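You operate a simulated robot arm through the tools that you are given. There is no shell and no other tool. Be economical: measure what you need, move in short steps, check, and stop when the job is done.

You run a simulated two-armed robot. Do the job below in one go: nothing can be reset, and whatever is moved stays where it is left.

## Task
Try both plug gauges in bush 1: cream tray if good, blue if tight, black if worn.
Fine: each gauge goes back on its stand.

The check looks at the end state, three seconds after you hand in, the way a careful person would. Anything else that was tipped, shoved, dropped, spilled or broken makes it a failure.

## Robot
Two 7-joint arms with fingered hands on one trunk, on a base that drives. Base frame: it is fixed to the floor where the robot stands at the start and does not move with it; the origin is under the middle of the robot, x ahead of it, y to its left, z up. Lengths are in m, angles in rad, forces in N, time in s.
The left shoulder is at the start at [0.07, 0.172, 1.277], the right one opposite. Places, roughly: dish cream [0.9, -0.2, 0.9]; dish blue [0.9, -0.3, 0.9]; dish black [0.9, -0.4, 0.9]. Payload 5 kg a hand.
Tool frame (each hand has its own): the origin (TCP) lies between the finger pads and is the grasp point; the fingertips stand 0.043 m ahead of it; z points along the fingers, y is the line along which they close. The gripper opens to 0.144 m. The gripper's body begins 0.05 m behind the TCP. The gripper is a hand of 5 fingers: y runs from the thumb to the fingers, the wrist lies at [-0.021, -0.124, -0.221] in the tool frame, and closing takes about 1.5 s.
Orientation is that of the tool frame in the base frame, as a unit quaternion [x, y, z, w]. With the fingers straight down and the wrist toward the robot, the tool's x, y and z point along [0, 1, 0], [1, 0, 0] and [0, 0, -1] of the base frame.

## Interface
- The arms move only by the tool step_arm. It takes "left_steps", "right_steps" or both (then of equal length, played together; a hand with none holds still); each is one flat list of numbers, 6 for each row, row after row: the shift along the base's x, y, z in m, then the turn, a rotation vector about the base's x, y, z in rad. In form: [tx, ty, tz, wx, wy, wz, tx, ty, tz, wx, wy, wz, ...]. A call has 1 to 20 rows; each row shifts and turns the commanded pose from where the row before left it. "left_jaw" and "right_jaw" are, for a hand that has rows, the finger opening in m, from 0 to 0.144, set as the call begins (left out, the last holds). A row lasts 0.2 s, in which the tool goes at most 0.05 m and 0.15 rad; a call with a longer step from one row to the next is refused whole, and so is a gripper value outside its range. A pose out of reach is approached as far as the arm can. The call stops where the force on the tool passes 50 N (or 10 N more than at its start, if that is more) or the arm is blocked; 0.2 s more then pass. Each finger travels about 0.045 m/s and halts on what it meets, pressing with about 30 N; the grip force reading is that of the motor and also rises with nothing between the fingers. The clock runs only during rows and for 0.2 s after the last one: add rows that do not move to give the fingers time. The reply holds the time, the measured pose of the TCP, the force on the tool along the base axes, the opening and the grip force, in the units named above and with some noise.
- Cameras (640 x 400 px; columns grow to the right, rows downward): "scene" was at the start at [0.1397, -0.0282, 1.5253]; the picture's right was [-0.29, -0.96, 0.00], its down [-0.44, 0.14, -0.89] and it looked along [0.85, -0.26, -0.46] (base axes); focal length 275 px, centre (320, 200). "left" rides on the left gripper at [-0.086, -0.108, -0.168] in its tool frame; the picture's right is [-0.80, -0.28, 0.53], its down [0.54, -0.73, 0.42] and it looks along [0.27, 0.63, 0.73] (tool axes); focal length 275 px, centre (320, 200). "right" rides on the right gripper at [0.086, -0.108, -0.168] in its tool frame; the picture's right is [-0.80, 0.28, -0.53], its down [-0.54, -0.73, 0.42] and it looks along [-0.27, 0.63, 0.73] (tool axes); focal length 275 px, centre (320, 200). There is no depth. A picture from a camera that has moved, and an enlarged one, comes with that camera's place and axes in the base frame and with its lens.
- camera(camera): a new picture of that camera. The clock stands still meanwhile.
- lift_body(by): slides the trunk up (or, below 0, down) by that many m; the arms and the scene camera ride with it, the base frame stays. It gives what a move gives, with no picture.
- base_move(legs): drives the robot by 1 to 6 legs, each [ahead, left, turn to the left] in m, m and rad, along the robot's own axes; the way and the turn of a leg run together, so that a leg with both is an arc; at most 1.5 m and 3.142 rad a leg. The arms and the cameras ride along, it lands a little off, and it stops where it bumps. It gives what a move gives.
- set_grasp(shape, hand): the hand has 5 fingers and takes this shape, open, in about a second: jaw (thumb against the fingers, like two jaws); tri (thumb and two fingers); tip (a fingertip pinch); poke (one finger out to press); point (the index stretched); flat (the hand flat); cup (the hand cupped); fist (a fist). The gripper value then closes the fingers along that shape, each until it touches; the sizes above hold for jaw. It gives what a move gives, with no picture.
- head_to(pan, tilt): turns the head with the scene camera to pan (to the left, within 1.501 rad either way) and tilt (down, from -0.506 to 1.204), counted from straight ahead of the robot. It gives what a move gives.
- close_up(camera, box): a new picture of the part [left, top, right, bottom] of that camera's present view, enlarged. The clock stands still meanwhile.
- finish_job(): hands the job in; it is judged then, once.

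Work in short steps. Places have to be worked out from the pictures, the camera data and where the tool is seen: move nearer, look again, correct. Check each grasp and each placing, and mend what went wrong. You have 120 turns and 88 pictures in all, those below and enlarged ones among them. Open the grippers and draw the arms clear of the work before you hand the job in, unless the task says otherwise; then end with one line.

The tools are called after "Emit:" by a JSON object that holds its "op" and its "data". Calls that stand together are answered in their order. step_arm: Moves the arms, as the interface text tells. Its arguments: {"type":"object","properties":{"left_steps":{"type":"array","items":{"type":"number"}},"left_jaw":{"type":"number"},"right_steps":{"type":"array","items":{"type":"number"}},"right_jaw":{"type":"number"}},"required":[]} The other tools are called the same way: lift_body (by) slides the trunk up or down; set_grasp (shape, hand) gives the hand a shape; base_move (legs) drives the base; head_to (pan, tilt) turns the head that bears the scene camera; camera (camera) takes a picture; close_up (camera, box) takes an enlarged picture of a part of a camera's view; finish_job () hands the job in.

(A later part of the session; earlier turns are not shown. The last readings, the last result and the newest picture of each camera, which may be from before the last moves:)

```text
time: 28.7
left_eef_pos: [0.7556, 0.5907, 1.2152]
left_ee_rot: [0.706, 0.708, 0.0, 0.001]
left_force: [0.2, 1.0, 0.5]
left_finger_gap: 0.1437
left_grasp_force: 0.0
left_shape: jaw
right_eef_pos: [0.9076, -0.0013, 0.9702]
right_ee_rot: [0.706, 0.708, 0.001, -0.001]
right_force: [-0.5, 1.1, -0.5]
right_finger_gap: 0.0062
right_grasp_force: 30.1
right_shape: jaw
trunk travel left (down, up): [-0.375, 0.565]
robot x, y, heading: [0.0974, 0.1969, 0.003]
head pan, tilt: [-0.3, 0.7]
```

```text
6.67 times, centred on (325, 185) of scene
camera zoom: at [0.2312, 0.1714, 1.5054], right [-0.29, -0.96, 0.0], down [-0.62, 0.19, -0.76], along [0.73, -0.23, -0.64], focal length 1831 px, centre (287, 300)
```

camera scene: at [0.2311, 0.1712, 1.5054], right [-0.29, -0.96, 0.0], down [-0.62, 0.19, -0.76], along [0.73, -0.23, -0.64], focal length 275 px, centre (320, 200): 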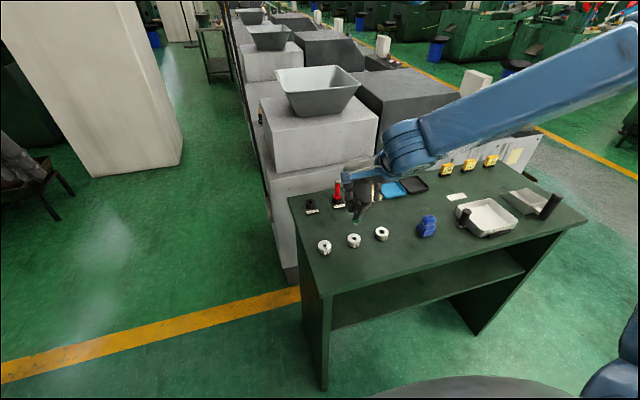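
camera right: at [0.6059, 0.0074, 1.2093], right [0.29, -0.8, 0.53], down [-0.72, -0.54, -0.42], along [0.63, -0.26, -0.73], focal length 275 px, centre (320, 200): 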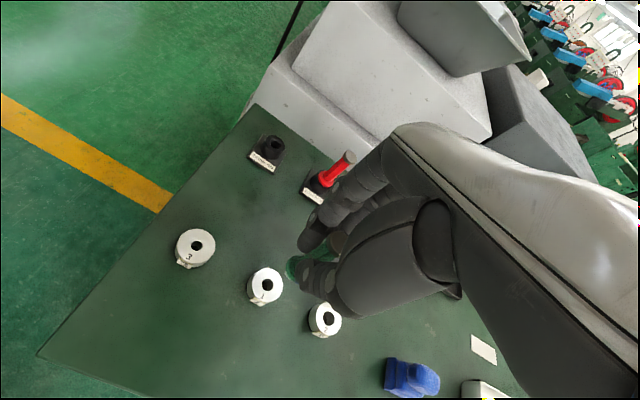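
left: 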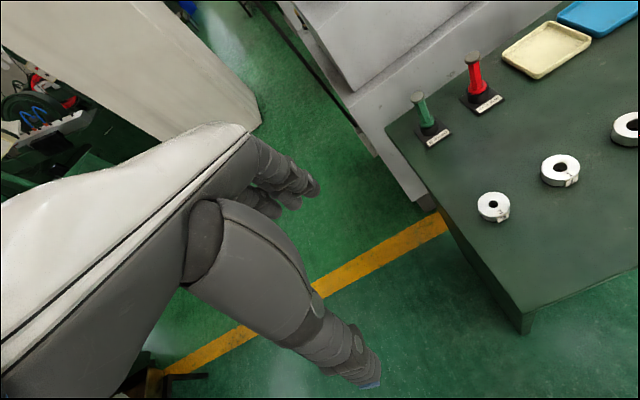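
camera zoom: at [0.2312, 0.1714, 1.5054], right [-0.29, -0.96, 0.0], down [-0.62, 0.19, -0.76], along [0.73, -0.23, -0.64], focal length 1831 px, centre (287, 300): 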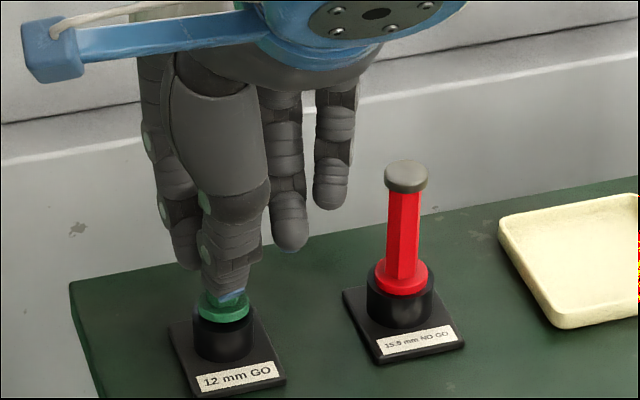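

The gauge is back in its stand. I open the hand and rise straight up, then check.

Emit:
{"op": "step_arm", "data": {"right_steps": [0, 0, -0.001, 0, 0, 0, 0, 0, 0, 0, 0, 0]}}

Emit:
{"op": "step_arm", "data": {"right_steps": [0, 0, 0, 0, 0, 0, 0, 0, 0, 0, 0, 0, 0, 0, 0, 0, 0, 0, 0, 0, 0, 0, 0, 0, 0, 0, 0, 0, 0, 0, 0, 0, 0, 0, 0, 0, 0, 0, 0.015, 0, 0, 0, 0, 0, 0.02, 0, 0, 0, 0, 0, 0.02, 0, 0, 0, 0, 0, 0.02, 0, 0, 0, 0, 0, 0.015, 0, 0, 0, 0, 0, 0, 0, 0, 0], "right_jaw": 0.08}}

Emit:
{"op": "close_up", "data": {"camera": "scene", "box": [285, 155, 365, 215]}}

```text
time: 29.3
left_eef_pos: [0.7552, 0.5903, 1.216]
left_ee_rot: [0.707, 0.707, 0.0, 0.0]
left_force: [-0.2, 0.0, -0.6]
left_finger_gap: 0.1437
left_grasp_force: 0.1
left_shape: jaw
right_eef_pos: [0.908, -0.0022, 0.9701]
right_ee_rot: [0.706, 0.708, 0.001, 0.0]
right_force: [-2.1, 1.0, 2.2]
right_finger_gap: 0.0064
right_grasp_force: 29.8
right_shape: jaw
trunk travel left (down, up): [-0.375, 0.565]
robot x, y, heading: [0.0997, 0.192, -0.0]
head pan, tilt: [-0.3, 0.7]
```

```text
time: 31.9
left_eef_pos: [0.7559, 0.5909, 1.2156]
left_ee_rot: [0.706, 0.708, 0.0, 0.0]
left_force: [0.3, 0.9, 0.5]
left_finger_gap: 0.144
left_grasp_force: 0.0
left_shape: jaw
right_eef_pos: [0.9093, -0.0016, 1.0581]
right_ee_rot: [0.707, 0.708, 0.001, 0.0]
right_force: [-0.2, -0.2, 0.0]
right_finger_gap: 0.0796
right_grasp_force: 0.1
right_shape: jaw
trunk travel left (down, up): [-0.375, 0.565]
robot x, y, heading: [0.0952, 0.1963, 0.003]
head pan, tilt: [-0.3, 0.7]
```

```text
6.67 times, centred on (325, 185) of scene
camera zoom: at [0.2316, 0.1712, 1.5054], right [-0.29, -0.96, 0.0], down [-0.62, 0.19, -0.76], along [0.73, -0.23, -0.64], focal length 1831 px, centre (287, 300)
```

zoom: 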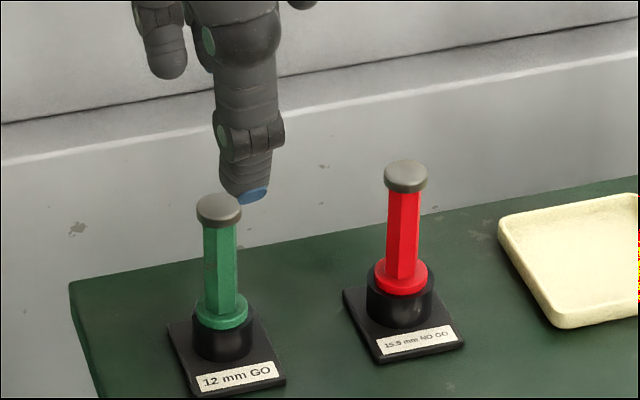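

The green gauge is seated. The red one is offset by about -0.096 in y, so I move over it and lower to just around its knob.

Emit:
{"op": "step_arm", "data": {"right_steps": [-0.002, -0.02, 0, 0, 0, 0, 0, -0.02, 0, 0, 0, 0, 0, -0.02, 0, 0, 0, 0, 0, -0.02, 0, 0, 0, 0, 0, -0.0155, 0, 0, 0, 0, 0, 0, -0.015, 0, 0, 0, 0, 0, -0.015, 0, 0, 0, 0, 0, -0.015, 0, 0, 0, 0, 0, -0.015, 0, 0, 0, 0, 0, -0.01, 0, 0, 0, 0, 0, 0, 0, 0, 0]}}

Emit:
{"op": "close_up", "data": {"camera": "right", "box": [200, 140, 440, 380]}}

Emit:
{"op": "close_up", "data": {"camera": "scene", "box": [285, 155, 365, 215]}}

```text
time: 34.3
left_eef_pos: [0.7563, 0.5893, 1.2166]
left_ee_rot: [0.706, 0.708, 0.0, 0.0]
left_force: [0.0, 0.6, 0.7]
left_finger_gap: 0.144
left_grasp_force: 0.1
left_shape: jaw
right_eef_pos: [0.9054, -0.0962, 0.9885]
right_ee_rot: [0.706, 0.708, 0.0, -0.001]
right_force: [-0.2, 0.3, -0.8]
right_finger_gap: 0.0796
right_grasp_force: 0.1
right_shape: jaw
trunk travel left (down, up): [-0.375, 0.565]
robot x, y, heading: [0.0981, 0.1934, -0.002]
head pan, tilt: [-0.3, 0.7]
```

```text
1.67 times, centred on (320, 260) of right
camera zoom: at [0.7979, -0.0119, 1.157], right [0.29, -0.8, 0.53], down [-0.72, -0.54, -0.42], along [0.63, -0.26, -0.73], focal length 459 px, centre (320, 100)
```

zoom: 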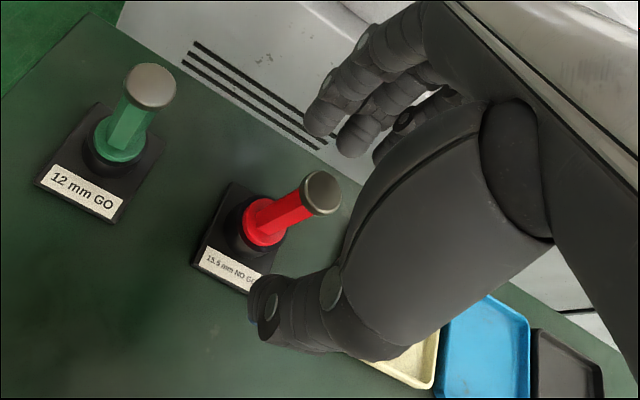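

```text
6.67 times, centred on (325, 185) of scene
camera zoom: at [0.231, 0.1714, 1.5055], right [-0.29, -0.96, 0.0], down [-0.62, 0.19, -0.76], along [0.73, -0.23, -0.64], focal length 1831 px, centre (287, 300)
```

zoom: 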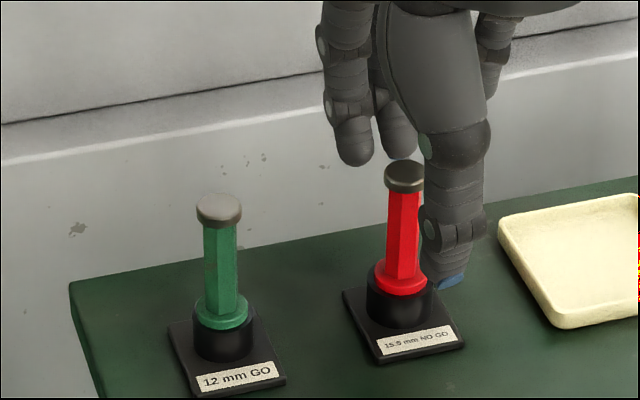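

Compared with the green grasp, the red knob sits ~2 mm more to +y of the hand; I correct, lower to z 0.969 and close.

Emit:
{"op": "step_arm", "data": {"right_steps": [0, 0.002, -0.007, 0, 0, 0, 0, 0, -0.007, 0, 0, 0, 0, 0, -0.0055, 0, 0, 0, 0, 0, 0, 0, 0, 0]}}

Emit:
{"op": "step_arm", "data": {"right_steps": [0, 0, 0, 0, 0, 0, 0, 0, 0, 0, 0, 0, 0, 0, 0, 0, 0, 0, 0, 0, 0, 0, 0, 0, 0, 0, 0, 0, 0, 0, 0, 0, 0, 0, 0, 0, 0, 0, 0, 0, 0, 0, 0, 0, 0, 0, 0, 0], "right_jaw": 0.0}}

Emit:
{"op": "close_up", "data": {"camera": "right", "box": [230, 210, 350, 300]}}

Emit:
{"op": "close_up", "data": {"camera": "scene", "box": [285, 155, 365, 215]}}

```text
time: 35.3
left_eef_pos: [0.7554, 0.5895, 1.2162]
left_ee_rot: [0.706, 0.708, 0.0, 0.0]
left_force: [0.7, 0.1, 0.1]
left_finger_gap: 0.1437
left_grasp_force: 0.0
left_shape: jaw
right_eef_pos: [0.9076, -0.0947, 0.9694]
right_ee_rot: [0.705, 0.709, 0.001, -0.001]
right_force: [0.3, -0.9, 0.0]
right_finger_gap: 0.0797
right_grasp_force: 0.1
right_shape: jaw
trunk travel left (down, up): [-0.375, 0.565]
robot x, y, heading: [0.0961, 0.1966, -0.001]
head pan, tilt: [-0.3, 0.7]
```

```text
time: 37.1
left_eef_pos: [0.7558, 0.591, 1.216]
left_ee_rot: [0.706, 0.708, 0.0, 0.0]
left_force: [0.5, 0.3, -0.1]
left_finger_gap: 0.1437
left_grasp_force: 0.1
left_shape: jaw
right_eef_pos: [0.9067, -0.0947, 0.9697]
right_ee_rot: [0.707, 0.707, 0.001, 0.0]
right_force: [-0.3, -1.3, 1.0]
right_finger_gap: 0.0059
right_grasp_force: 29.6
right_shape: jaw
trunk travel left (down, up): [-0.375, 0.565]
robot x, y, heading: [0.0967, 0.1968, 0.003]
head pan, tilt: [-0.3, 0.7]
```

```text
4.44 times, centred on (290, 255) of right
camera zoom: at [0.7983, -0.0099, 1.1381], right [0.29, -0.8, 0.53], down [-0.72, -0.54, -0.42], along [0.63, -0.26, -0.73], focal length 1224 px, centre (453, -44)
```

zoom: 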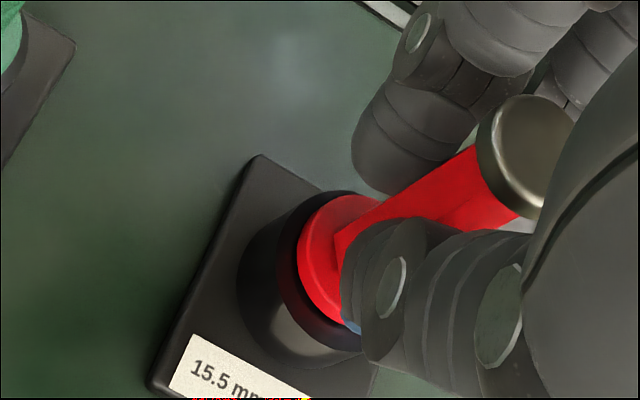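

```text
6.67 times, centred on (325, 185) of scene
camera zoom: at [0.231, 0.1713, 1.5055], right [-0.29, -0.96, 0.0], down [-0.62, 0.19, -0.76], along [0.73, -0.23, -0.64], focal length 1831 px, centre (287, 300)
```

zoom: 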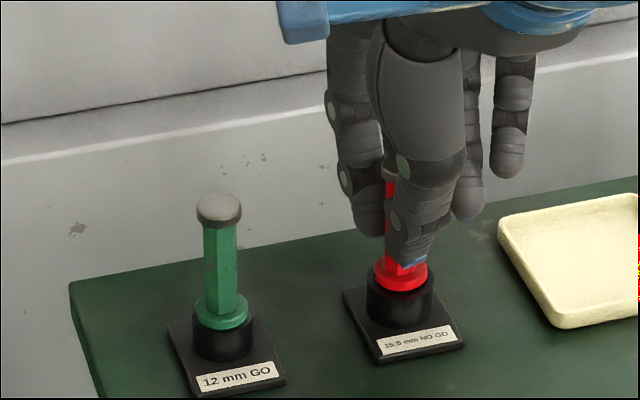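

The grip is nearly identical to the green one. I lift it out straight, carry it over bush 1 with the same small rotation, and stop just above.

Emit:
{"op": "step_arm", "data": {"right_steps": [0, 0, 0.006, 0, 0, 0, 0, 0, 0.008, 0, 0, 0, 0, 0, 0.01, 0, 0, 0, 0, 0, 0.012, 0, 0, 0, 0, 0, 0.018, 0, 0, 0, 0, 0, 0.018, 0, 0, 0, -0.024, 0.0015, 0, 0, 0, 0, -0.024, 0.0015, 0, 0, 0, 0, -0.024, 0.0015, 0, 0, 0, 0, -0.024, 0.0015, 0, 0, 0, 0, -0.024, 0.0015, 0, 0, 0, 0, -0.024, 0.0015, 0, 0, 0, 0, -0.024, 0.0015, 0, 0, 0, 0, -0.023, 0.001, 0, 0, 0, 0, 0, 0, -0.015, 0.03, 0, 0, 0, 0, -0.015, 0.03, 0, 0, 0, 0, -0.01, 0, 0, 0, 0, 0, 0, 0, 0, 0, 0, 0, 0, 0, 0, 0]}}

Emit:
{"op": "close_up", "data": {"camera": "right", "box": [230, 210, 350, 300]}}

Emit:
{"op": "close_up", "data": {"camera": "scene", "box": [335, 205, 375, 245]}}

```text
time: 41.1
left_eef_pos: [0.7554, 0.5911, 1.2162]
left_ee_rot: [0.706, 0.708, -0.001, 0.0]
left_force: [-0.3, -0.5, 0.1]
left_finger_gap: 0.1437
left_grasp_force: 0.1
left_shape: jaw
right_eef_pos: [0.7143, -0.084, 1.0022]
right_ee_rot: [0.706, 0.708, 0.021, -0.022]
right_force: [0.3, 0.3, -1.3]
right_finger_gap: 0.0061
right_grasp_force: 30.3
right_shape: jaw
trunk travel left (down, up): [-0.375, 0.565]
robot x, y, heading: [0.0965, 0.1988, 0.001]
head pan, tilt: [-0.3, 0.7]
```

```text
4.44 times, centred on (290, 255) of right
camera zoom: at [0.6068, -0.0088, 1.1745], right [0.29, -0.83, 0.48], down [-0.72, -0.52, -0.46], along [0.63, -0.22, -0.75], focal length 1224 px, centre (453, -44)
```

zoom: 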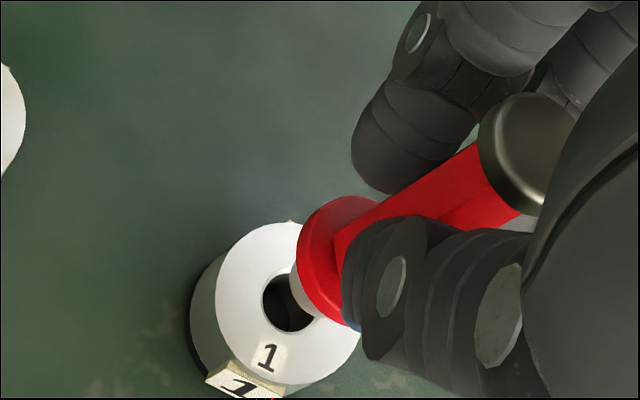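

```text
10.00 times, centred on (355, 225) of scene
camera zoom: at [0.231, 0.1711, 1.5055], right [-0.29, -0.96, 0.0], down [-0.62, 0.19, -0.76], along [0.73, -0.23, -0.64], focal length 2746 px, centre (-30, -50)
```

zoom: 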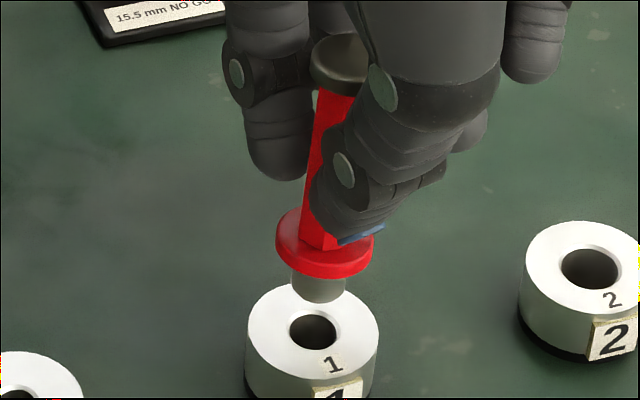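

The red plug is centred over bore 1 and looks visibly wider than it. I lower gently until it touches.

Emit:
{"op": "step_arm", "data": {"right_steps": [0, 0, -0.004, 0, 0, 0, 0, 0, -0.004, 0, 0, 0, 0, 0, -0.004, 0, 0, 0, 0, 0, -0.003, 0, 0, 0, 0, 0, -0.002, 0, 0, 0, 0, 0, -0.001, 0, 0, 0, 0, 0, 0, 0, 0, 0]}}

Emit:
{"op": "close_up", "data": {"camera": "scene", "box": [335, 205, 375, 245]}}

```text
time: 42.7
left_eef_pos: [0.7545, 0.5889, 1.2161]
left_ee_rot: [0.707, 0.708, 0.0, 0.0]
left_force: [0.6, 0.8, 0.4]
left_finger_gap: 0.1438
left_grasp_force: 0.1
left_shape: jaw
right_eef_pos: [0.7147, -0.0848, 0.9833]
right_ee_rot: [0.705, 0.708, 0.021, -0.021]
right_force: [-0.1, -0.8, -0.9]
right_finger_gap: 0.006
right_grasp_force: 30.4
right_shape: jaw
trunk travel left (down, up): [-0.375, 0.565]
robot x, y, heading: [0.0951, 0.1979, -0.001]
head pan, tilt: [-0.3, 0.7]
```

```text
10.00 times, centred on (355, 225) of scene
camera zoom: at [0.2312, 0.1712, 1.5054], right [-0.29, -0.96, 0.0], down [-0.62, 0.19, -0.76], along [0.73, -0.23, -0.64], focal length 2746 px, centre (-30, -50)
```

zoom: 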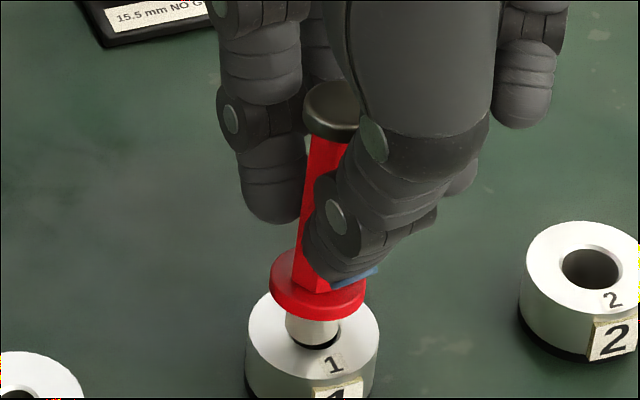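

Not yet touching (no force); I continue in 1 mm steps.

Emit:
{"op": "step_arm", "data": {"right_steps": [0, 0, -0.001, 0, 0, 0, 0, 0, -0.001, 0, 0, 0, 0, 0, -0.001, 0, 0, 0, 0, 0, -0.001, 0, 0, 0, 0, 0, 0, 0, 0, 0]}}

Emit:
{"op": "close_up", "data": {"camera": "scene", "box": [335, 205, 375, 245]}}

Emit:
{"op": "close_up", "data": {"camera": "right", "box": [230, 210, 350, 300]}}

```text
time: 43.9
left_eef_pos: [0.7551, 0.5891, 1.2162]
left_ee_rot: [0.707, 0.708, 0.0, 0.0]
left_force: [-0.2, -0.2, -0.4]
left_finger_gap: 0.1439
left_grasp_force: 0.0
left_shape: jaw
right_eef_pos: [0.7145, -0.0845, 0.9815]
right_ee_rot: [0.706, 0.708, 0.022, -0.021]
right_force: [-0.4, -1.6, 4.5]
right_finger_gap: 0.0062
right_grasp_force: 30.2
right_shape: jaw
trunk travel left (down, up): [-0.375, 0.565]
robot x, y, heading: [0.0992, 0.1962, -0.002]
head pan, tilt: [-0.3, 0.7]
```

```text
10.00 times, centred on (355, 225) of scene
camera zoom: at [0.2309, 0.1713, 1.5055], right [-0.29, -0.96, 0.0], down [-0.62, 0.19, -0.76], along [0.73, -0.23, -0.64], focal length 2746 px, centre (-30, -50)
```

zoom: 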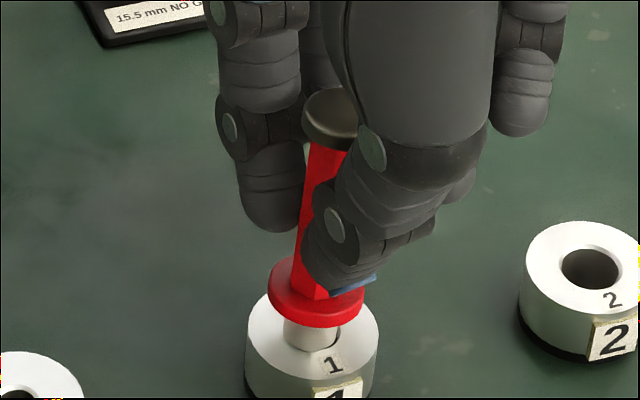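

```text
4.44 times, centred on (290, 255) of right
camera zoom: at [0.6074, -0.0082, 1.1534], right [0.29, -0.83, 0.48], down [-0.72, -0.52, -0.46], along [0.63, -0.22, -0.75], focal length 1224 px, centre (453, -44)
```

zoom: 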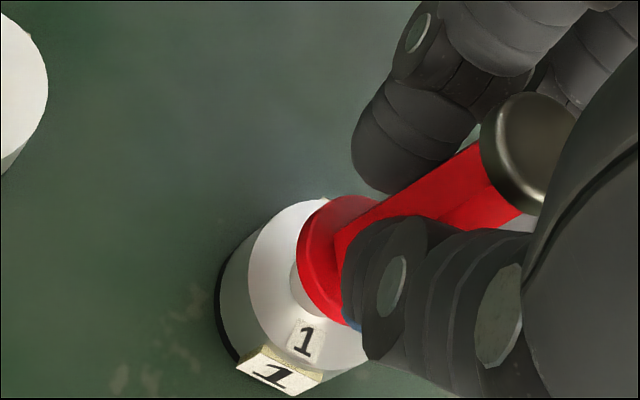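

It rests on the rim at 4.5 N but slightly off-centre (a sliver of bore shows). For a fair try I lift 2 mm, shift ~1 mm nearer, and press again.

Emit:
{"op": "step_arm", "data": {"right_steps": [0, 0, 0.002, 0, 0, 0, -0.0012, -0.0006, 0, 0, 0, 0, 0, 0, 0, 0, 0, 0, 0, 0, -0.001, 0, 0, 0, 0, 0, -0.001, 0, 0, 0, 0, 0, -0.001, 0, 0, 0, 0, 0, -0.001, 0, 0, 0, 0, 0, 0, 0, 0, 0]}}

Emit:
{"op": "close_up", "data": {"camera": "scene", "box": [335, 205, 375, 245]}}

```text
time: 45.7
left_eef_pos: [0.7541, 0.5901, 1.217]
left_ee_rot: [0.707, 0.707, 0.0, 0.0]
left_force: [0.2, 0.3, -0.2]
left_finger_gap: 0.1438
left_grasp_force: 0.0
left_shape: jaw
right_eef_pos: [0.7135, -0.0843, 0.9808]
right_ee_rot: [0.705, 0.709, 0.023, -0.02]
right_force: [1.2, -3.2, 18.4]
right_finger_gap: 0.0068
right_grasp_force: 30.1
right_shape: jaw
trunk travel left (down, up): [-0.375, 0.565]
robot x, y, heading: [0.0956, 0.1973, 0.002]
head pan, tilt: [-0.3, 0.7]
```

```text
10.00 times, centred on (355, 225) of scene
camera zoom: at [0.2299, 0.1716, 1.5058], right [-0.29, -0.96, 0.0], down [-0.61, 0.19, -0.77], along [0.73, -0.23, -0.64], focal length 2746 px, centre (-30, -50)
```

zoom: 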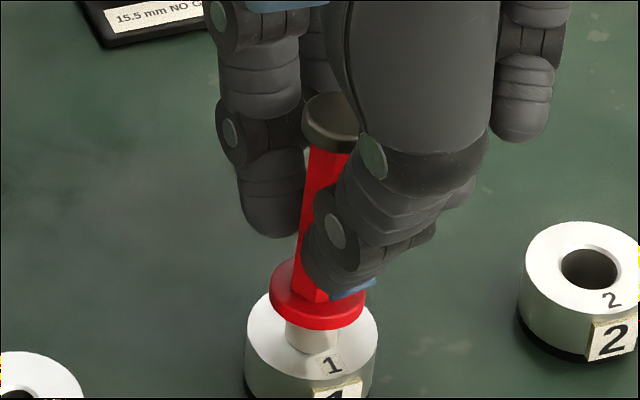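

With the plug centred over the bore and 18 N on it, it does not enter: NO-GO stops, GO goes → bush 1 is good (cream). I lift off and return the red gauge over its stand.

Emit:
{"op": "step_arm", "data": {"right_steps": [0, 0, 0.012, 0, 0, 0, 0, 0, 0.015, 0, 0, 0, 0, 0, 0.015, -0.03, 0, 0, 0, 0, 0.02, -0.03, 0, 0, 0.024, -0.0013, 0, 0, 0, 0, 0.024, -0.0013, 0, 0, 0, 0, 0.024, -0.0013, 0, 0, 0, 0, 0.024, -0.0013, 0, 0, 0, 0, 0.024, -0.0013, 0, 0, 0, 0, 0.024, -0.0013, 0, 0, 0, 0, 0.024, -0.0013, 0, 0, 0, 0, 0.0242, -0.0013, 0, 0, 0, 0, 0, 0, 0, 0, 0, 0, 0, 0, 0, 0, 0, 0]}}

Emit:
{"op": "close_up", "data": {"camera": "right", "box": [230, 210, 350, 300]}}

Emit:
{"op": "close_up", "data": {"camera": "scene", "box": [285, 155, 365, 215]}}

```text
time: 48.7
left_eef_pos: [0.7556, 0.5896, 1.2154]
left_ee_rot: [0.706, 0.708, -0.001, -0.001]
left_force: [0.0, 0.3, -0.2]
left_finger_gap: 0.1439
left_grasp_force: 0.1
left_shape: jaw
right_eef_pos: [0.9079, -0.0946, 1.0386]
right_ee_rot: [0.706, 0.709, 0.001, 0.0]
right_force: [0.1, 0.1, -0.3]
right_finger_gap: 0.0067
right_grasp_force: 30.0
right_shape: jaw
trunk travel left (down, up): [-0.375, 0.565]
robot x, y, heading: [0.0976, 0.2003, 0.003]
head pan, tilt: [-0.3, 0.7]
```

```text
4.44 times, centred on (290, 255) of right
camera zoom: at [0.7997, -0.0089, 1.2071], right [0.29, -0.8, 0.53], down [-0.72, -0.54, -0.42], along [0.63, -0.26, -0.73], focal length 1224 px, centre (453, -44)
```

zoom: 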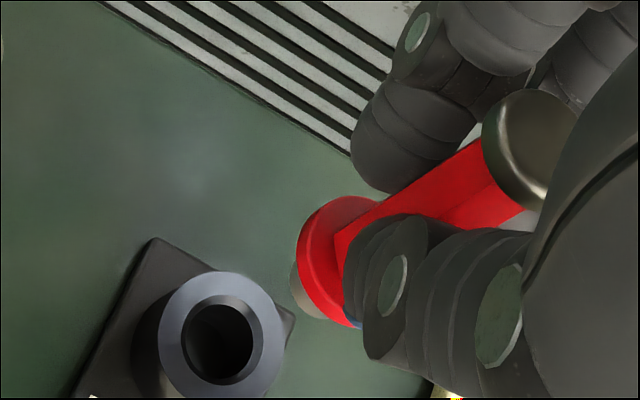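

```text
6.67 times, centred on (325, 185) of scene
camera zoom: at [0.2314, 0.1713, 1.5054], right [-0.29, -0.96, 0.0], down [-0.62, 0.19, -0.76], along [0.73, -0.23, -0.64], focal length 1831 px, centre (287, 300)
```

zoom: 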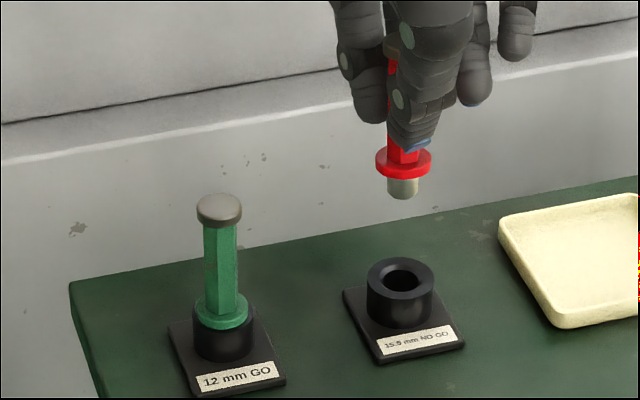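

The gauge is aligned over its stand; I lower along the same path.

Emit:
{"op": "step_arm", "data": {"right_steps": [0, 0, -0.01, 0, 0, 0, 0, 0, -0.01, 0, 0, 0, 0, 0, -0.01, 0, 0, 0, 0, 0, -0.007, 0, 0, 0, 0, 0, -0.006, 0, 0, 0, 0, 0, -0.006, 0, 0, 0, 0, 0, -0.006, 0, 0, 0, 0, 0, -0.006, 0, 0, 0, 0, 0, -0.005, 0, 0, 0, 0, 0, -0.002, 0, 0, 0, 0, 0, -0.001, 0, 0, 0, 0, 0, 0, 0, 0, 0]}}

Emit:
{"op": "close_up", "data": {"camera": "scene", "box": [285, 155, 365, 215]}}

```text
time: 51.3
left_eef_pos: [0.7547, 0.5888, 1.2156]
left_ee_rot: [0.707, 0.707, 0.0, 0.0]
left_force: [0.3, 0.1, 0.1]
left_finger_gap: 0.1437
left_grasp_force: 0.0
left_shape: jaw
right_eef_pos: [0.9067, -0.0939, 0.9717]
right_ee_rot: [0.706, 0.708, 0.001, -0.001]
right_force: [-0.9, 0.4, 0.9]
right_finger_gap: 0.0066
right_grasp_force: 30.5
right_shape: jaw
trunk travel left (down, up): [-0.375, 0.565]
robot x, y, heading: [0.1, 0.1965, 0.002]
head pan, tilt: [-0.3, 0.7]
```

```text
6.67 times, centred on (325, 185) of scene
camera zoom: at [0.231, 0.1714, 1.5055], right [-0.29, -0.96, 0.0], down [-0.62, 0.19, -0.76], along [0.73, -0.23, -0.64], focal length 1831 px, centre (287, 300)
```

zoom: 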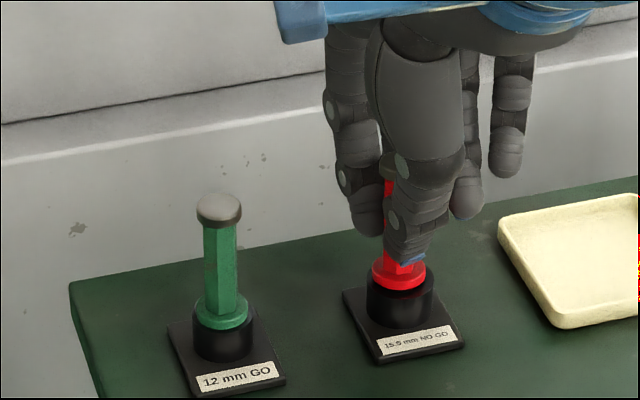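

It is in the stand, perhaps 1–2 mm short of seated. I lower 2 mm more, open, and rise.

Emit:
{"op": "step_arm", "data": {"right_steps": [0, 0, -0.001, 0, 0, 0, 0, 0, -0.001, 0, 0, 0, 0, 0, 0, 0, 0, 0]}}

Emit:
{"op": "step_arm", "data": {"right_steps": [0, 0, 0, 0, 0, 0, 0, 0, 0, 0, 0, 0, 0, 0, 0, 0, 0, 0, 0, 0, 0, 0, 0, 0, 0, 0, 0, 0, 0, 0, 0, 0, 0, 0, 0, 0, 0, 0, 0.015, 0, 0, 0, 0, 0, 0.02, 0, 0, 0, 0, 0, 0.02, 0, 0, 0, 0, 0, 0.02, 0, 0, 0, 0, 0, 0.015, 0, 0, 0, 0, 0, 0, 0, 0, 0], "right_jaw": 0.08}}

Emit:
{"op": "close_up", "data": {"camera": "scene", "box": [285, 155, 365, 215]}}

Emit:
{"op": "camera", "data": {"camera": "right"}}

```text
time: 52.1
left_eef_pos: [0.7536, 0.5911, 1.2169]
left_ee_rot: [0.706, 0.708, 0.0, -0.001]
left_force: [0.2, -0.7, 0.7]
left_finger_gap: 0.1438
left_grasp_force: 0.1
left_shape: jaw
right_eef_pos: [0.9061, -0.0946, 0.9701]
right_ee_rot: [0.706, 0.708, 0.001, -0.001]
right_force: [0.3, 0.0, 6.5]
right_finger_gap: 0.0069
right_grasp_force: 29.8
right_shape: jaw
trunk travel left (down, up): [-0.375, 0.565]
robot x, y, heading: [0.0942, 0.2007, 0.0]
head pan, tilt: [-0.3, 0.7]
```

```text
time: 54.7
left_eef_pos: [0.7565, 0.5893, 1.2153]
left_ee_rot: [0.706, 0.708, -0.001, -0.001]
left_force: [-0.3, -0.4, -0.5]
left_finger_gap: 0.144
left_grasp_force: 0.2
left_shape: jaw
right_eef_pos: [0.9083, -0.096, 1.0577]
right_ee_rot: [0.706, 0.708, 0.001, -0.001]
right_force: [-0.8, 0.0, -0.7]
right_finger_gap: 0.0798
right_grasp_force: 0.0
right_shape: jaw
trunk travel left (down, up): [-0.375, 0.565]
robot x, y, heading: [0.0948, 0.1982, 0.002]
head pan, tilt: [-0.3, 0.7]
```

```text
6.67 times, centred on (325, 185) of scene
camera zoom: at [0.2316, 0.1711, 1.5054], right [-0.29, -0.96, 0.0], down [-0.62, 0.19, -0.76], along [0.73, -0.23, -0.64], focal length 1831 px, centre (287, 300)
```

zoom: 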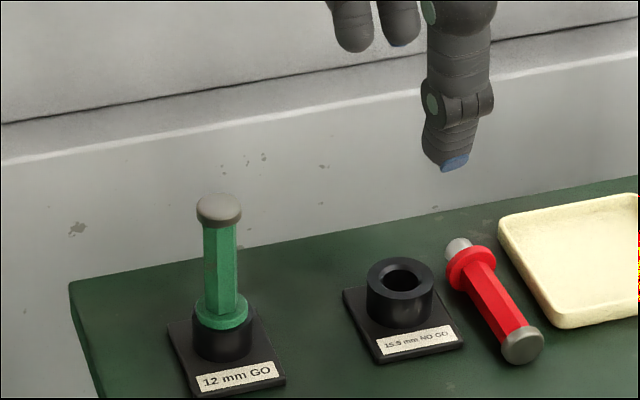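

```text
33 pictures are left
camera right: at [0.7987, -0.0099, 1.2258], right [0.29, -0.8, 0.53], down [-0.72, -0.54, -0.42], along [0.63, -0.26, -0.73], focal length 275 px, centre (320, 200)
```

right: 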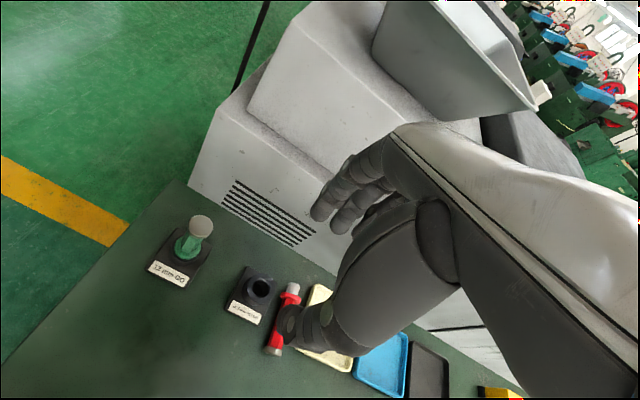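

The red gauge wasn't captured by the stand and has tipped over, lying between its stand and the cream tray (plug end away from the robot, knob toward it). I must pick it up and stand it upright; first I raise the hand and look closely.

Emit:
{"op": "step_arm", "data": {"right_steps": [-0.02, -0.01, 0.03, 0, 0, 0, -0.02, -0.01, 0.03, 0, 0, 0, -0.02, -0.01, 0.03, 0, 0, 0, 0, 0, 0, 0, 0, 0], "right_jaw": 0.06}}

Emit:
{"op": "close_up", "data": {"camera": "scene", "box": [325, 170, 385, 215]}}

Emit:
{"op": "close_up", "data": {"camera": "right", "box": [200, 200, 360, 320]}}

```text
time: 55.7
left_eef_pos: [0.7548, 0.5893, 1.216]
left_ee_rot: [0.706, 0.708, -0.001, -0.001]
left_force: [0.7, 0.3, 0.2]
left_finger_gap: 0.1439
left_grasp_force: 0.0
left_shape: jaw
right_eef_pos: [0.8463, -0.1246, 1.1485]
right_ee_rot: [0.706, 0.708, 0.001, -0.001]
right_force: [-0.4, -0.2, 0.8]
right_finger_gap: 0.0603
right_grasp_force: 0.0
right_shape: jaw
trunk travel left (down, up): [-0.375, 0.565]
robot x, y, heading: [0.0954, 0.1928, 0.005]
head pan, tilt: [-0.3, 0.7]
```

```text
8.89 times, centred on (355, 192) of scene
camera zoom: at [0.2319, 0.1715, 1.5053], right [-0.29, -0.96, 0.0], down [-0.62, 0.19, -0.76], along [0.73, -0.23, -0.64], focal length 2441 px, centre (9, 267)
```

zoom: 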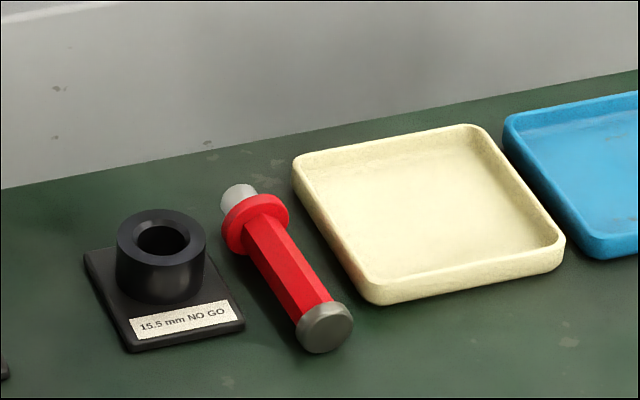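

```text
3.33 times, centred on (280, 260) of right
camera zoom: at [0.7391, -0.0385, 1.3162], right [0.29, -0.8, 0.53], down [-0.72, -0.54, -0.42], along [0.63, -0.26, -0.73], focal length 918 px, centre (453, 0)
```

zoom: 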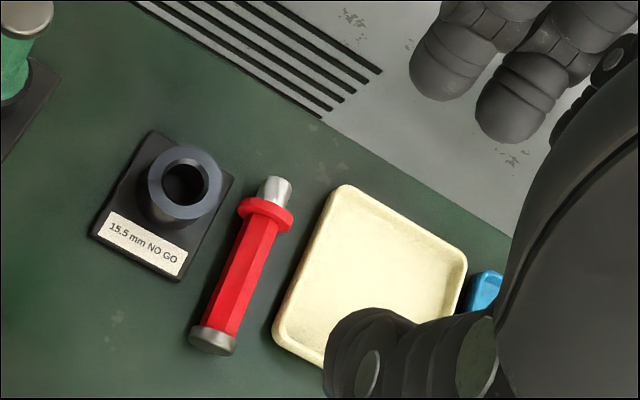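

The gauge lies almost along x (handle from x 0.867 to 0.917, y≈-0.141), plug away from me, ~2 cm from both tray and stand. To stand it up I need a grip with the index side toward the robot, so I test how far the right hand can yaw left, up high, and try the tip pinch shape.

Emit:
{"op": "set_grasp", "data": {"hand": "right", "shape": "tip"}}

Emit:
{"op": "step_arm", "data": {"right_steps": [0, 0, 0, 0, 0, 0.143, 0, 0, 0, 0, 0, 0.143, 0, 0, 0, 0, 0, 0.143, 0, 0, 0, 0, 0, 0.143, 0, 0, 0, 0, 0, 0.143, 0, 0, 0, 0, 0, 0.143, 0, 0, 0, 0, 0, 0.143, 0, 0, 0, 0, 0, 0.143, 0, 0, 0, 0, 0, 0.143, 0, 0, 0, 0, 0, 0.142, 0, 0, 0, 0, 0, 0.142, 0, 0, 0, 0, 0, 0]}}

Emit:
{"op": "camera", "data": {"camera": "scene"}}

Emit:
{"op": "camera", "data": {"camera": "right"}}

```text
time: 56.6
left_eef_pos: [0.7545, 0.5893, 1.2155]
left_ee_rot: [0.706, 0.708, 0.0, 0.0]
left_force: [0.0, -0.7, -1.1]
left_finger_gap: 0.144
left_grasp_force: 0.0
left_shape: jaw
right_eef_pos: [0.8459, -0.1255, 1.1488]
right_ee_rot: [0.706, 0.709, 0.0, 0.0]
right_force: [0.0, 0.1, 0.4]
right_finger_gap: 0.1441
right_grasp_force: 0.1
right_shape: tip
trunk travel left (down, up): [-0.375, 0.565]
robot x, y, heading: [0.0964, 0.2, 0.002]
head pan, tilt: [-0.3, 0.7]
```

```text
time: 59.2
left_eef_pos: [0.7561, 0.5893, 1.2167]
left_ee_rot: [0.707, 0.708, 0.0, 0.0]
left_force: [0.8, -0.3, 1.1]
left_finger_gap: 0.1439
left_grasp_force: 0.1
left_shape: jaw
right_eef_pos: [0.8455, -0.1241, 1.1489]
right_ee_rot: [-0.002, 1.0, 0.001, 0.0]
right_force: [-0.8, -0.4, -0.4]
right_finger_gap: 0.1441
right_grasp_force: 0.1
right_shape: tip
trunk travel left (down, up): [-0.375, 0.565]
robot x, y, heading: [0.0974, 0.1971, 0.002]
head pan, tilt: [-0.3, 0.7]
```

```text
30 pictures are left
camera scene: at [0.2307, 0.171, 1.5055], right [-0.29, -0.96, 0.0], down [-0.62, 0.19, -0.76], along [0.73, -0.23, -0.64], focal length 275 px, centre (320, 200)
```

scene: 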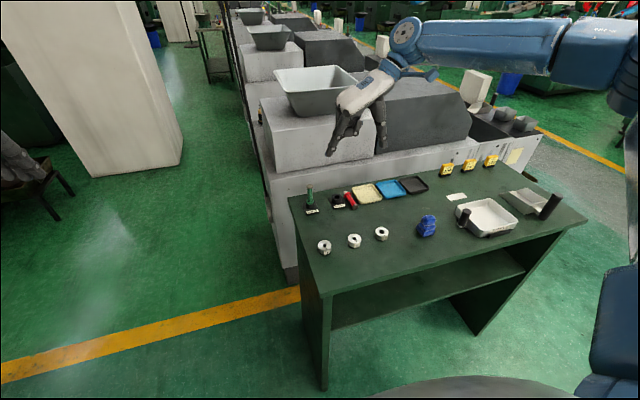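

```text
29 pictures are left
camera right: at [0.7617, -0.2337, 1.3167], right [0.8, 0.29, 0.53], down [0.54, -0.72, -0.42], along [0.26, 0.63, -0.73], focal length 275 px, centre (320, 200)
```

right: 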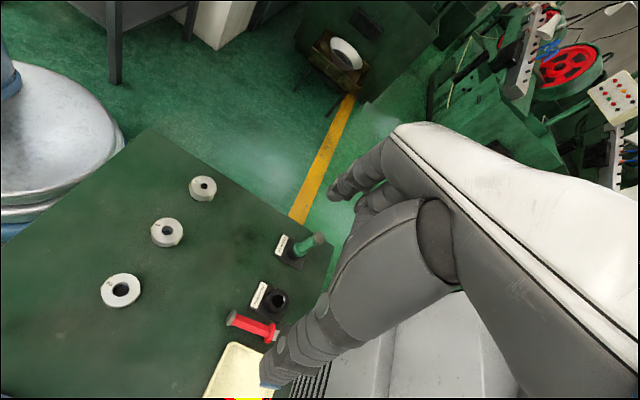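

Full +90° yaw is reachable. I zoom to see what the tip shape looks like partly closed.

Emit:
{"op": "step_arm", "data": {"right_steps": [0.013, 0, 0, 0, 0, 0, 0.013, 0, 0, 0, 0, 0, 0, 0, 0, 0, 0, 0, 0, 0, 0, 0, 0, 0, 0, 0, 0, 0, 0, 0, 0, 0, 0, 0, 0, 0], "right_jaw": 0.05}}

Emit:
{"op": "close_up", "data": {"camera": "scene", "box": [310, 60, 430, 215]}}

Emit:
{"op": "close_up", "data": {"camera": "right", "box": [200, 150, 440, 400]}}

```text
time: 60.6
left_eef_pos: [0.7551, 0.5894, 1.2158]
left_ee_rot: [0.707, 0.708, 0.0, 0.0]
left_force: [-0.2, -0.1, 0.6]
left_finger_gap: 0.1439
left_grasp_force: 0.0
left_shape: jaw
right_eef_pos: [0.873, -0.1249, 1.1497]
right_ee_rot: [-0.002, 1.0, -0.001, 0.0]
right_force: [-0.5, 0.0, -0.4]
right_finger_gap: 0.0508
right_grasp_force: 0.1
right_shape: tip
trunk travel left (down, up): [-0.375, 0.565]
robot x, y, heading: [0.0931, 0.199, 0.004]
head pan, tilt: [-0.3, 0.7]
```

```text
2.58 times, centred on (370, 138) of scene
camera zoom: at [0.231, 0.1712, 1.5055], right [-0.29, -0.96, 0.0], down [-0.62, 0.19, -0.76], along [0.73, -0.23, -0.64], focal length 709 px, centre (191, 361)
```

zoom: 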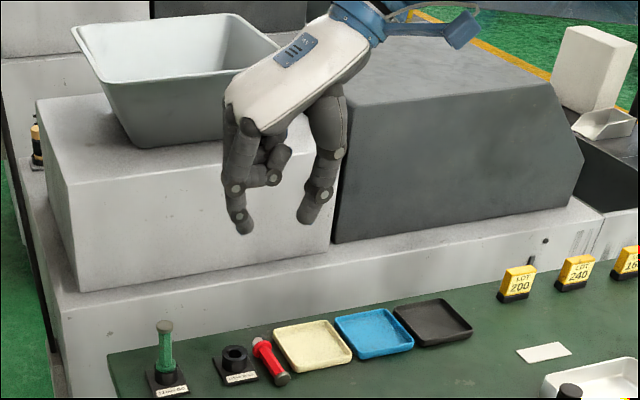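

```text
1.60 times, centred on (320, 275) of right
camera zoom: at [0.7879, -0.2329, 1.317], right [0.8, 0.29, 0.53], down [0.54, -0.72, -0.42], along [0.26, 0.63, -0.73], focal length 440 px, centre (320, 80)
```

zoom: 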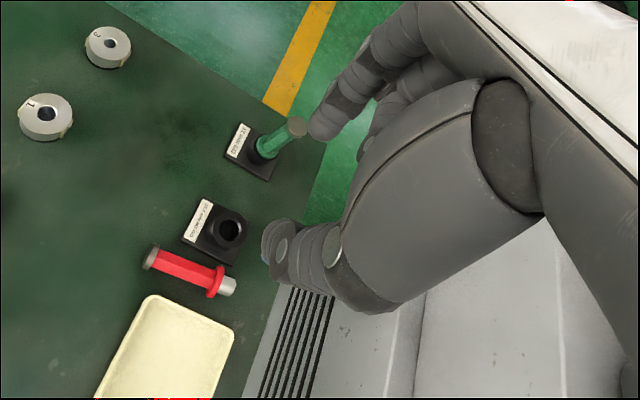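

In the tip shape only thumb and index extend, the rest curl away: good. I'll first pinch the knob end (clear of tray and stand), pull the gauge toward me into open space, then regrasp the handle. Moving above the knob now.

Emit:
{"op": "step_arm", "data": {"right_steps": [-0.003, -0.0035, -0.038, 0, 0, 0, -0.003, -0.0035, -0.038, 0, 0, 0, -0.003, -0.0035, -0.038, 0, 0, 0, -0.003, -0.0035, -0.038, 0, 0, 0, -0.003, -0.0035, -0.033, 0, 0, 0, 0, 0, 0, 0, 0, 0], "right_jaw": 0.042}}

Emit:
{"op": "close_up", "data": {"camera": "scene", "box": [325, 165, 385, 215]}}

Emit:
{"op": "close_up", "data": {"camera": "right", "box": [240, 200, 400, 320]}}

```text
time: 62.0
left_eef_pos: [0.7553, 0.5899, 1.2162]
left_ee_rot: [0.706, 0.708, 0.0, 0.0]
left_force: [0.1, 1.2, 0.1]
left_finger_gap: 0.1439
left_grasp_force: 0.0
left_shape: jaw
right_eef_pos: [0.8562, -0.1419, 0.9659]
right_ee_rot: [-0.001, 1.0, 0.001, 0.0]
right_force: [0.1, 0.0, 1.0]
right_finger_gap: 0.0427
right_grasp_force: 0.0
right_shape: tip
trunk travel left (down, up): [-0.375, 0.565]
robot x, y, heading: [0.0985, 0.1967, 0.004]
head pan, tilt: [-0.3, 0.7]
```

```text
8.00 times, centred on (355, 190) of scene
camera zoom: at [0.2307, 0.1711, 1.5055], right [-0.29, -0.96, 0.0], down [-0.62, 0.19, -0.76], along [0.73, -0.23, -0.64], focal length 2197 px, centre (40, 280)
```

zoom: 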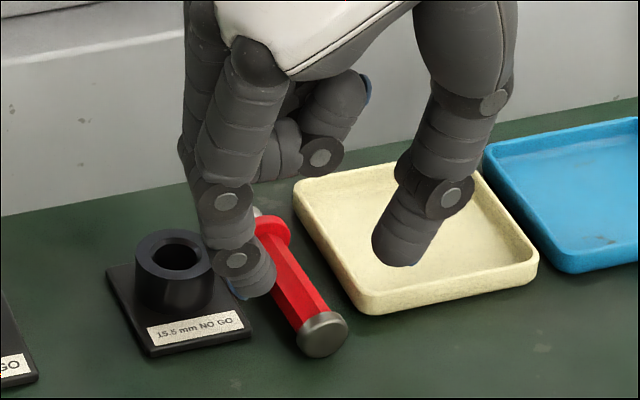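

```text
3.33 times, centred on (320, 260) of right
camera zoom: at [0.7714, -0.2517, 1.133], right [0.8, 0.29, 0.53], down [0.54, -0.72, -0.42], along [0.27, 0.63, -0.73], focal length 918 px, centre (320, 0)
```

zoom: 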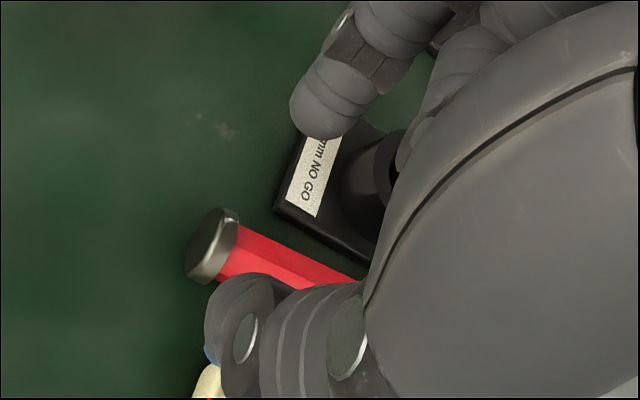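

The tips line up right over the knob, just in front of the tray's corner. I lower to z≈0.929 and pinch.

Emit:
{"op": "step_arm", "data": {"right_steps": [0, 0, -0.012, 0, 0, 0, 0, 0, -0.012, 0, 0, 0, 0, 0, -0.008, 0, 0, 0, 0, 0, -0.004, 0, 0, 0, 0, 0, 0, 0, 0, 0]}}

Emit:
{"op": "step_arm", "data": {"right_steps": [0, 0, 0, 0, 0, 0, 0, 0, 0, 0, 0, 0, 0, 0, 0, 0, 0, 0, 0, 0, 0, 0, 0, 0, 0, 0, 0, 0, 0, 0, 0, 0, 0, 0, 0, 0], "right_jaw": 0.0}}

Emit:
{"op": "close_up", "data": {"camera": "scene", "box": [325, 165, 385, 215]}}

```text
time: 63.2
left_eef_pos: [0.7555, 0.5898, 1.2166]
left_ee_rot: [0.706, 0.708, 0.0, 0.0]
left_force: [0.1, -0.1, -0.7]
left_finger_gap: 0.1437
left_grasp_force: 0.1
left_shape: jaw
right_eef_pos: [0.8414, -0.1414, 0.9424]
right_ee_rot: [-0.001, 1.0, 0.0, 0.0]
right_force: [-0.1, -0.2, 0.2]
right_finger_gap: 0.0429
right_grasp_force: 0.1
right_shape: tip
right hand out of reach, approached as far as the arm can: row 1, 2, 3
trunk travel left (down, up): [-0.375, 0.565]
robot x, y, heading: [0.0986, 0.1966, 0.001]
head pan, tilt: [-0.3, 0.7]
```

```text
time: 64.6
left_eef_pos: [0.7555, 0.5909, 1.2172]
left_ee_rot: [0.706, 0.708, 0.0, 0.0]
left_force: [0.0, 0.0, 0.0]
left_finger_gap: 0.1437
left_grasp_force: 0.1
left_shape: jaw
right_eef_pos: [0.8394, -0.1411, 0.9431]
right_ee_rot: [-0.001, 1.0, -0.001, 0.0]
right_force: [-0.4, -0.2, -0.9]
right_finger_gap: 0.0002
right_grasp_force: 29.9
right_shape: tip
trunk travel left (down, up): [-0.375, 0.565]
robot x, y, heading: [0.0971, 0.2012, -0.002]
head pan, tilt: [-0.3, 0.7]
```

```text
8.00 times, centred on (355, 190) of scene
camera zoom: at [0.2312, 0.1713, 1.5054], right [-0.29, -0.96, 0.0], down [-0.62, 0.19, -0.76], along [0.73, -0.23, -0.64], focal length 2197 px, centre (40, 280)
```

zoom: 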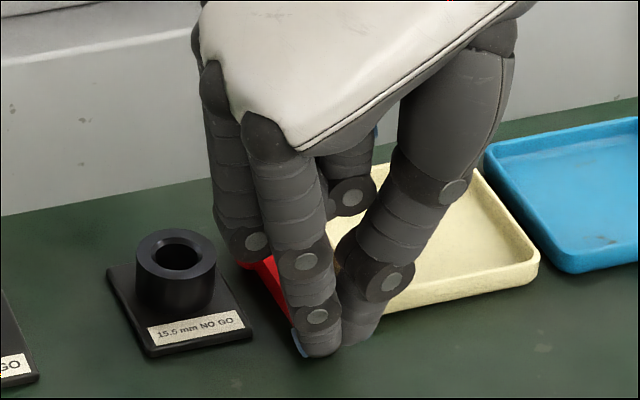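

The yawed pose ran out of reach at this height, so the pinch closed on nothing in front of the knob. I open, raise, and drive the base a bit right and ahead.

Emit:
{"op": "step_arm", "data": {"right_steps": [0, 0, 0, 0, 0, 0, 0, 0, 0, 0, 0, 0, 0, 0, 0, 0, 0, 0, 0, 0, 0, 0, 0, 0, 0, 0, 0.02, 0, 0, 0, 0, 0, 0.03, 0, 0, 0, 0, 0, 0.03, 0, 0, 0, 0, 0, 0.03, 0, 0, 0, 0, 0, 0, 0, 0, 0], "right_jaw": 0.042}}

Emit:
{"op": "base_move", "data": {"legs": [[0, -0.1, 0], [0.07, 0, 0]]}}

Emit:
{"op": "camera", "data": {"camera": "scene"}}

```text
time: 66.6
left_eef_pos: [0.7555, 0.5901, 1.2165]
left_ee_rot: [0.706, 0.708, 0.0, -0.001]
left_force: [0.6, -0.5, -0.9]
left_finger_gap: 0.1437
left_grasp_force: 0.1
left_shape: jaw
right_eef_pos: [0.8421, -0.1423, 1.0525]
right_ee_rot: [-0.001, 1.0, 0.0, -0.001]
right_force: [-0.5, 0.3, 0.3]
right_finger_gap: 0.0416
right_grasp_force: 0.0
right_shape: tip
trunk travel left (down, up): [-0.375, 0.565]
robot x, y, heading: [0.0965, 0.1969, 0.003]
head pan, tilt: [-0.3, 0.7]
```

```text
time: 68.3
left_eef_pos: [0.8213, 0.4878, 1.2166]
left_ee_rot: [0.706, 0.708, 0.0, 0.0]
left_force: [-0.3, -0.6, 0.8]
left_finger_gap: 0.1438
left_grasp_force: 0.2
left_shape: jaw
right_eef_pos: [0.9102, -0.2417, 1.0524]
right_ee_rot: [-0.002, 1.0, 0.0, 0.0]
right_force: [-1.2, 0.3, -0.4]
right_finger_gap: 0.0417
right_grasp_force: 0.0
right_shape: tip
trunk travel left (down, up): [-0.375, 0.565]
robot x, y, heading: [0.168, 0.096, 0.003]
head pan, tilt: [-0.3, 0.7]
```

```text
23 pictures are left
camera scene: at [0.2968, 0.0686, 1.506], right [-0.29, -0.96, 0.0], down [-0.61, 0.19, -0.77], along [0.73, -0.22, -0.64], focal length 275 px, centre (320, 200)
```

scene: 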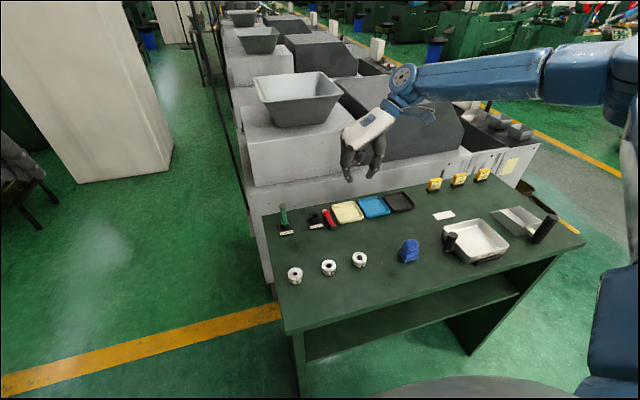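

The base is nearer now. I move back over the knob and down to z≈0.93 in one go, watching for reach and force, then look before closing.

Emit:
{"op": "step_arm", "data": {"right_steps": [-0.0133, 0.025, 0, 0, 0, 0, -0.0133, 0.025, 0, 0, 0, 0, -0.0133, 0.025, 0, 0, 0, 0, -0.0133, 0.0247, 0, 0, 0, 0, 0, 0, -0.03, 0, 0, 0, 0, 0, -0.03, 0, 0, 0, 0, 0, -0.027, 0, 0, 0, 0, 0, -0.012, 0, 0, 0, 0, 0, -0.012, 0, 0, 0, 0, 0, -0.008, 0, 0, 0, 0, 0, -0.004, 0, 0, 0, 0, 0, 0, 0, 0, 0]}}

Emit:
{"op": "close_up", "data": {"camera": "scene", "box": [300, 190, 360, 240]}}

```text
time: 70.9
left_eef_pos: [0.8224, 0.4891, 1.2163]
left_ee_rot: [0.706, 0.708, 0.0, 0.0]
left_force: [-0.6, -0.6, 0.0]
left_finger_gap: 0.1437
left_grasp_force: 0.1
left_shape: jaw
right_eef_pos: [0.859, -0.1433, 0.9288]
right_ee_rot: [-0.003, 1.0, 0.0, -0.001]
right_force: [-1.0, 0.9, 0.0]
right_finger_gap: 0.0421
right_grasp_force: 0.0
right_shape: tip
trunk travel left (down, up): [-0.375, 0.565]
robot x, y, heading: [0.1662, 0.0948, 0.008]
head pan, tilt: [-0.3, 0.7]
```

```text
8.00 times, centred on (330, 215) of scene
camera zoom: at [0.2996, 0.0689, 1.5055], right [-0.29, -0.96, 0.0], down [-0.62, 0.19, -0.76], along [0.73, -0.22, -0.64], focal length 2197 px, centre (240, 80)
```

zoom: 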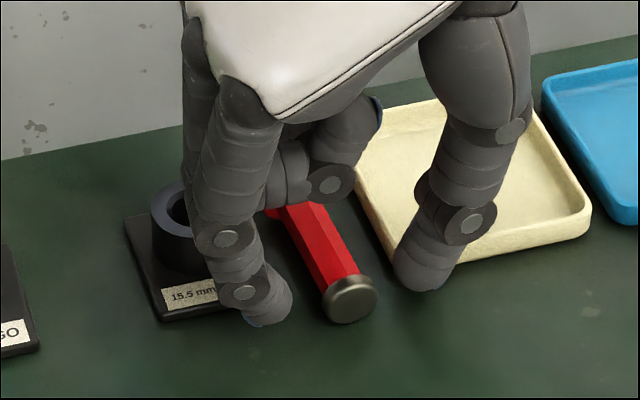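

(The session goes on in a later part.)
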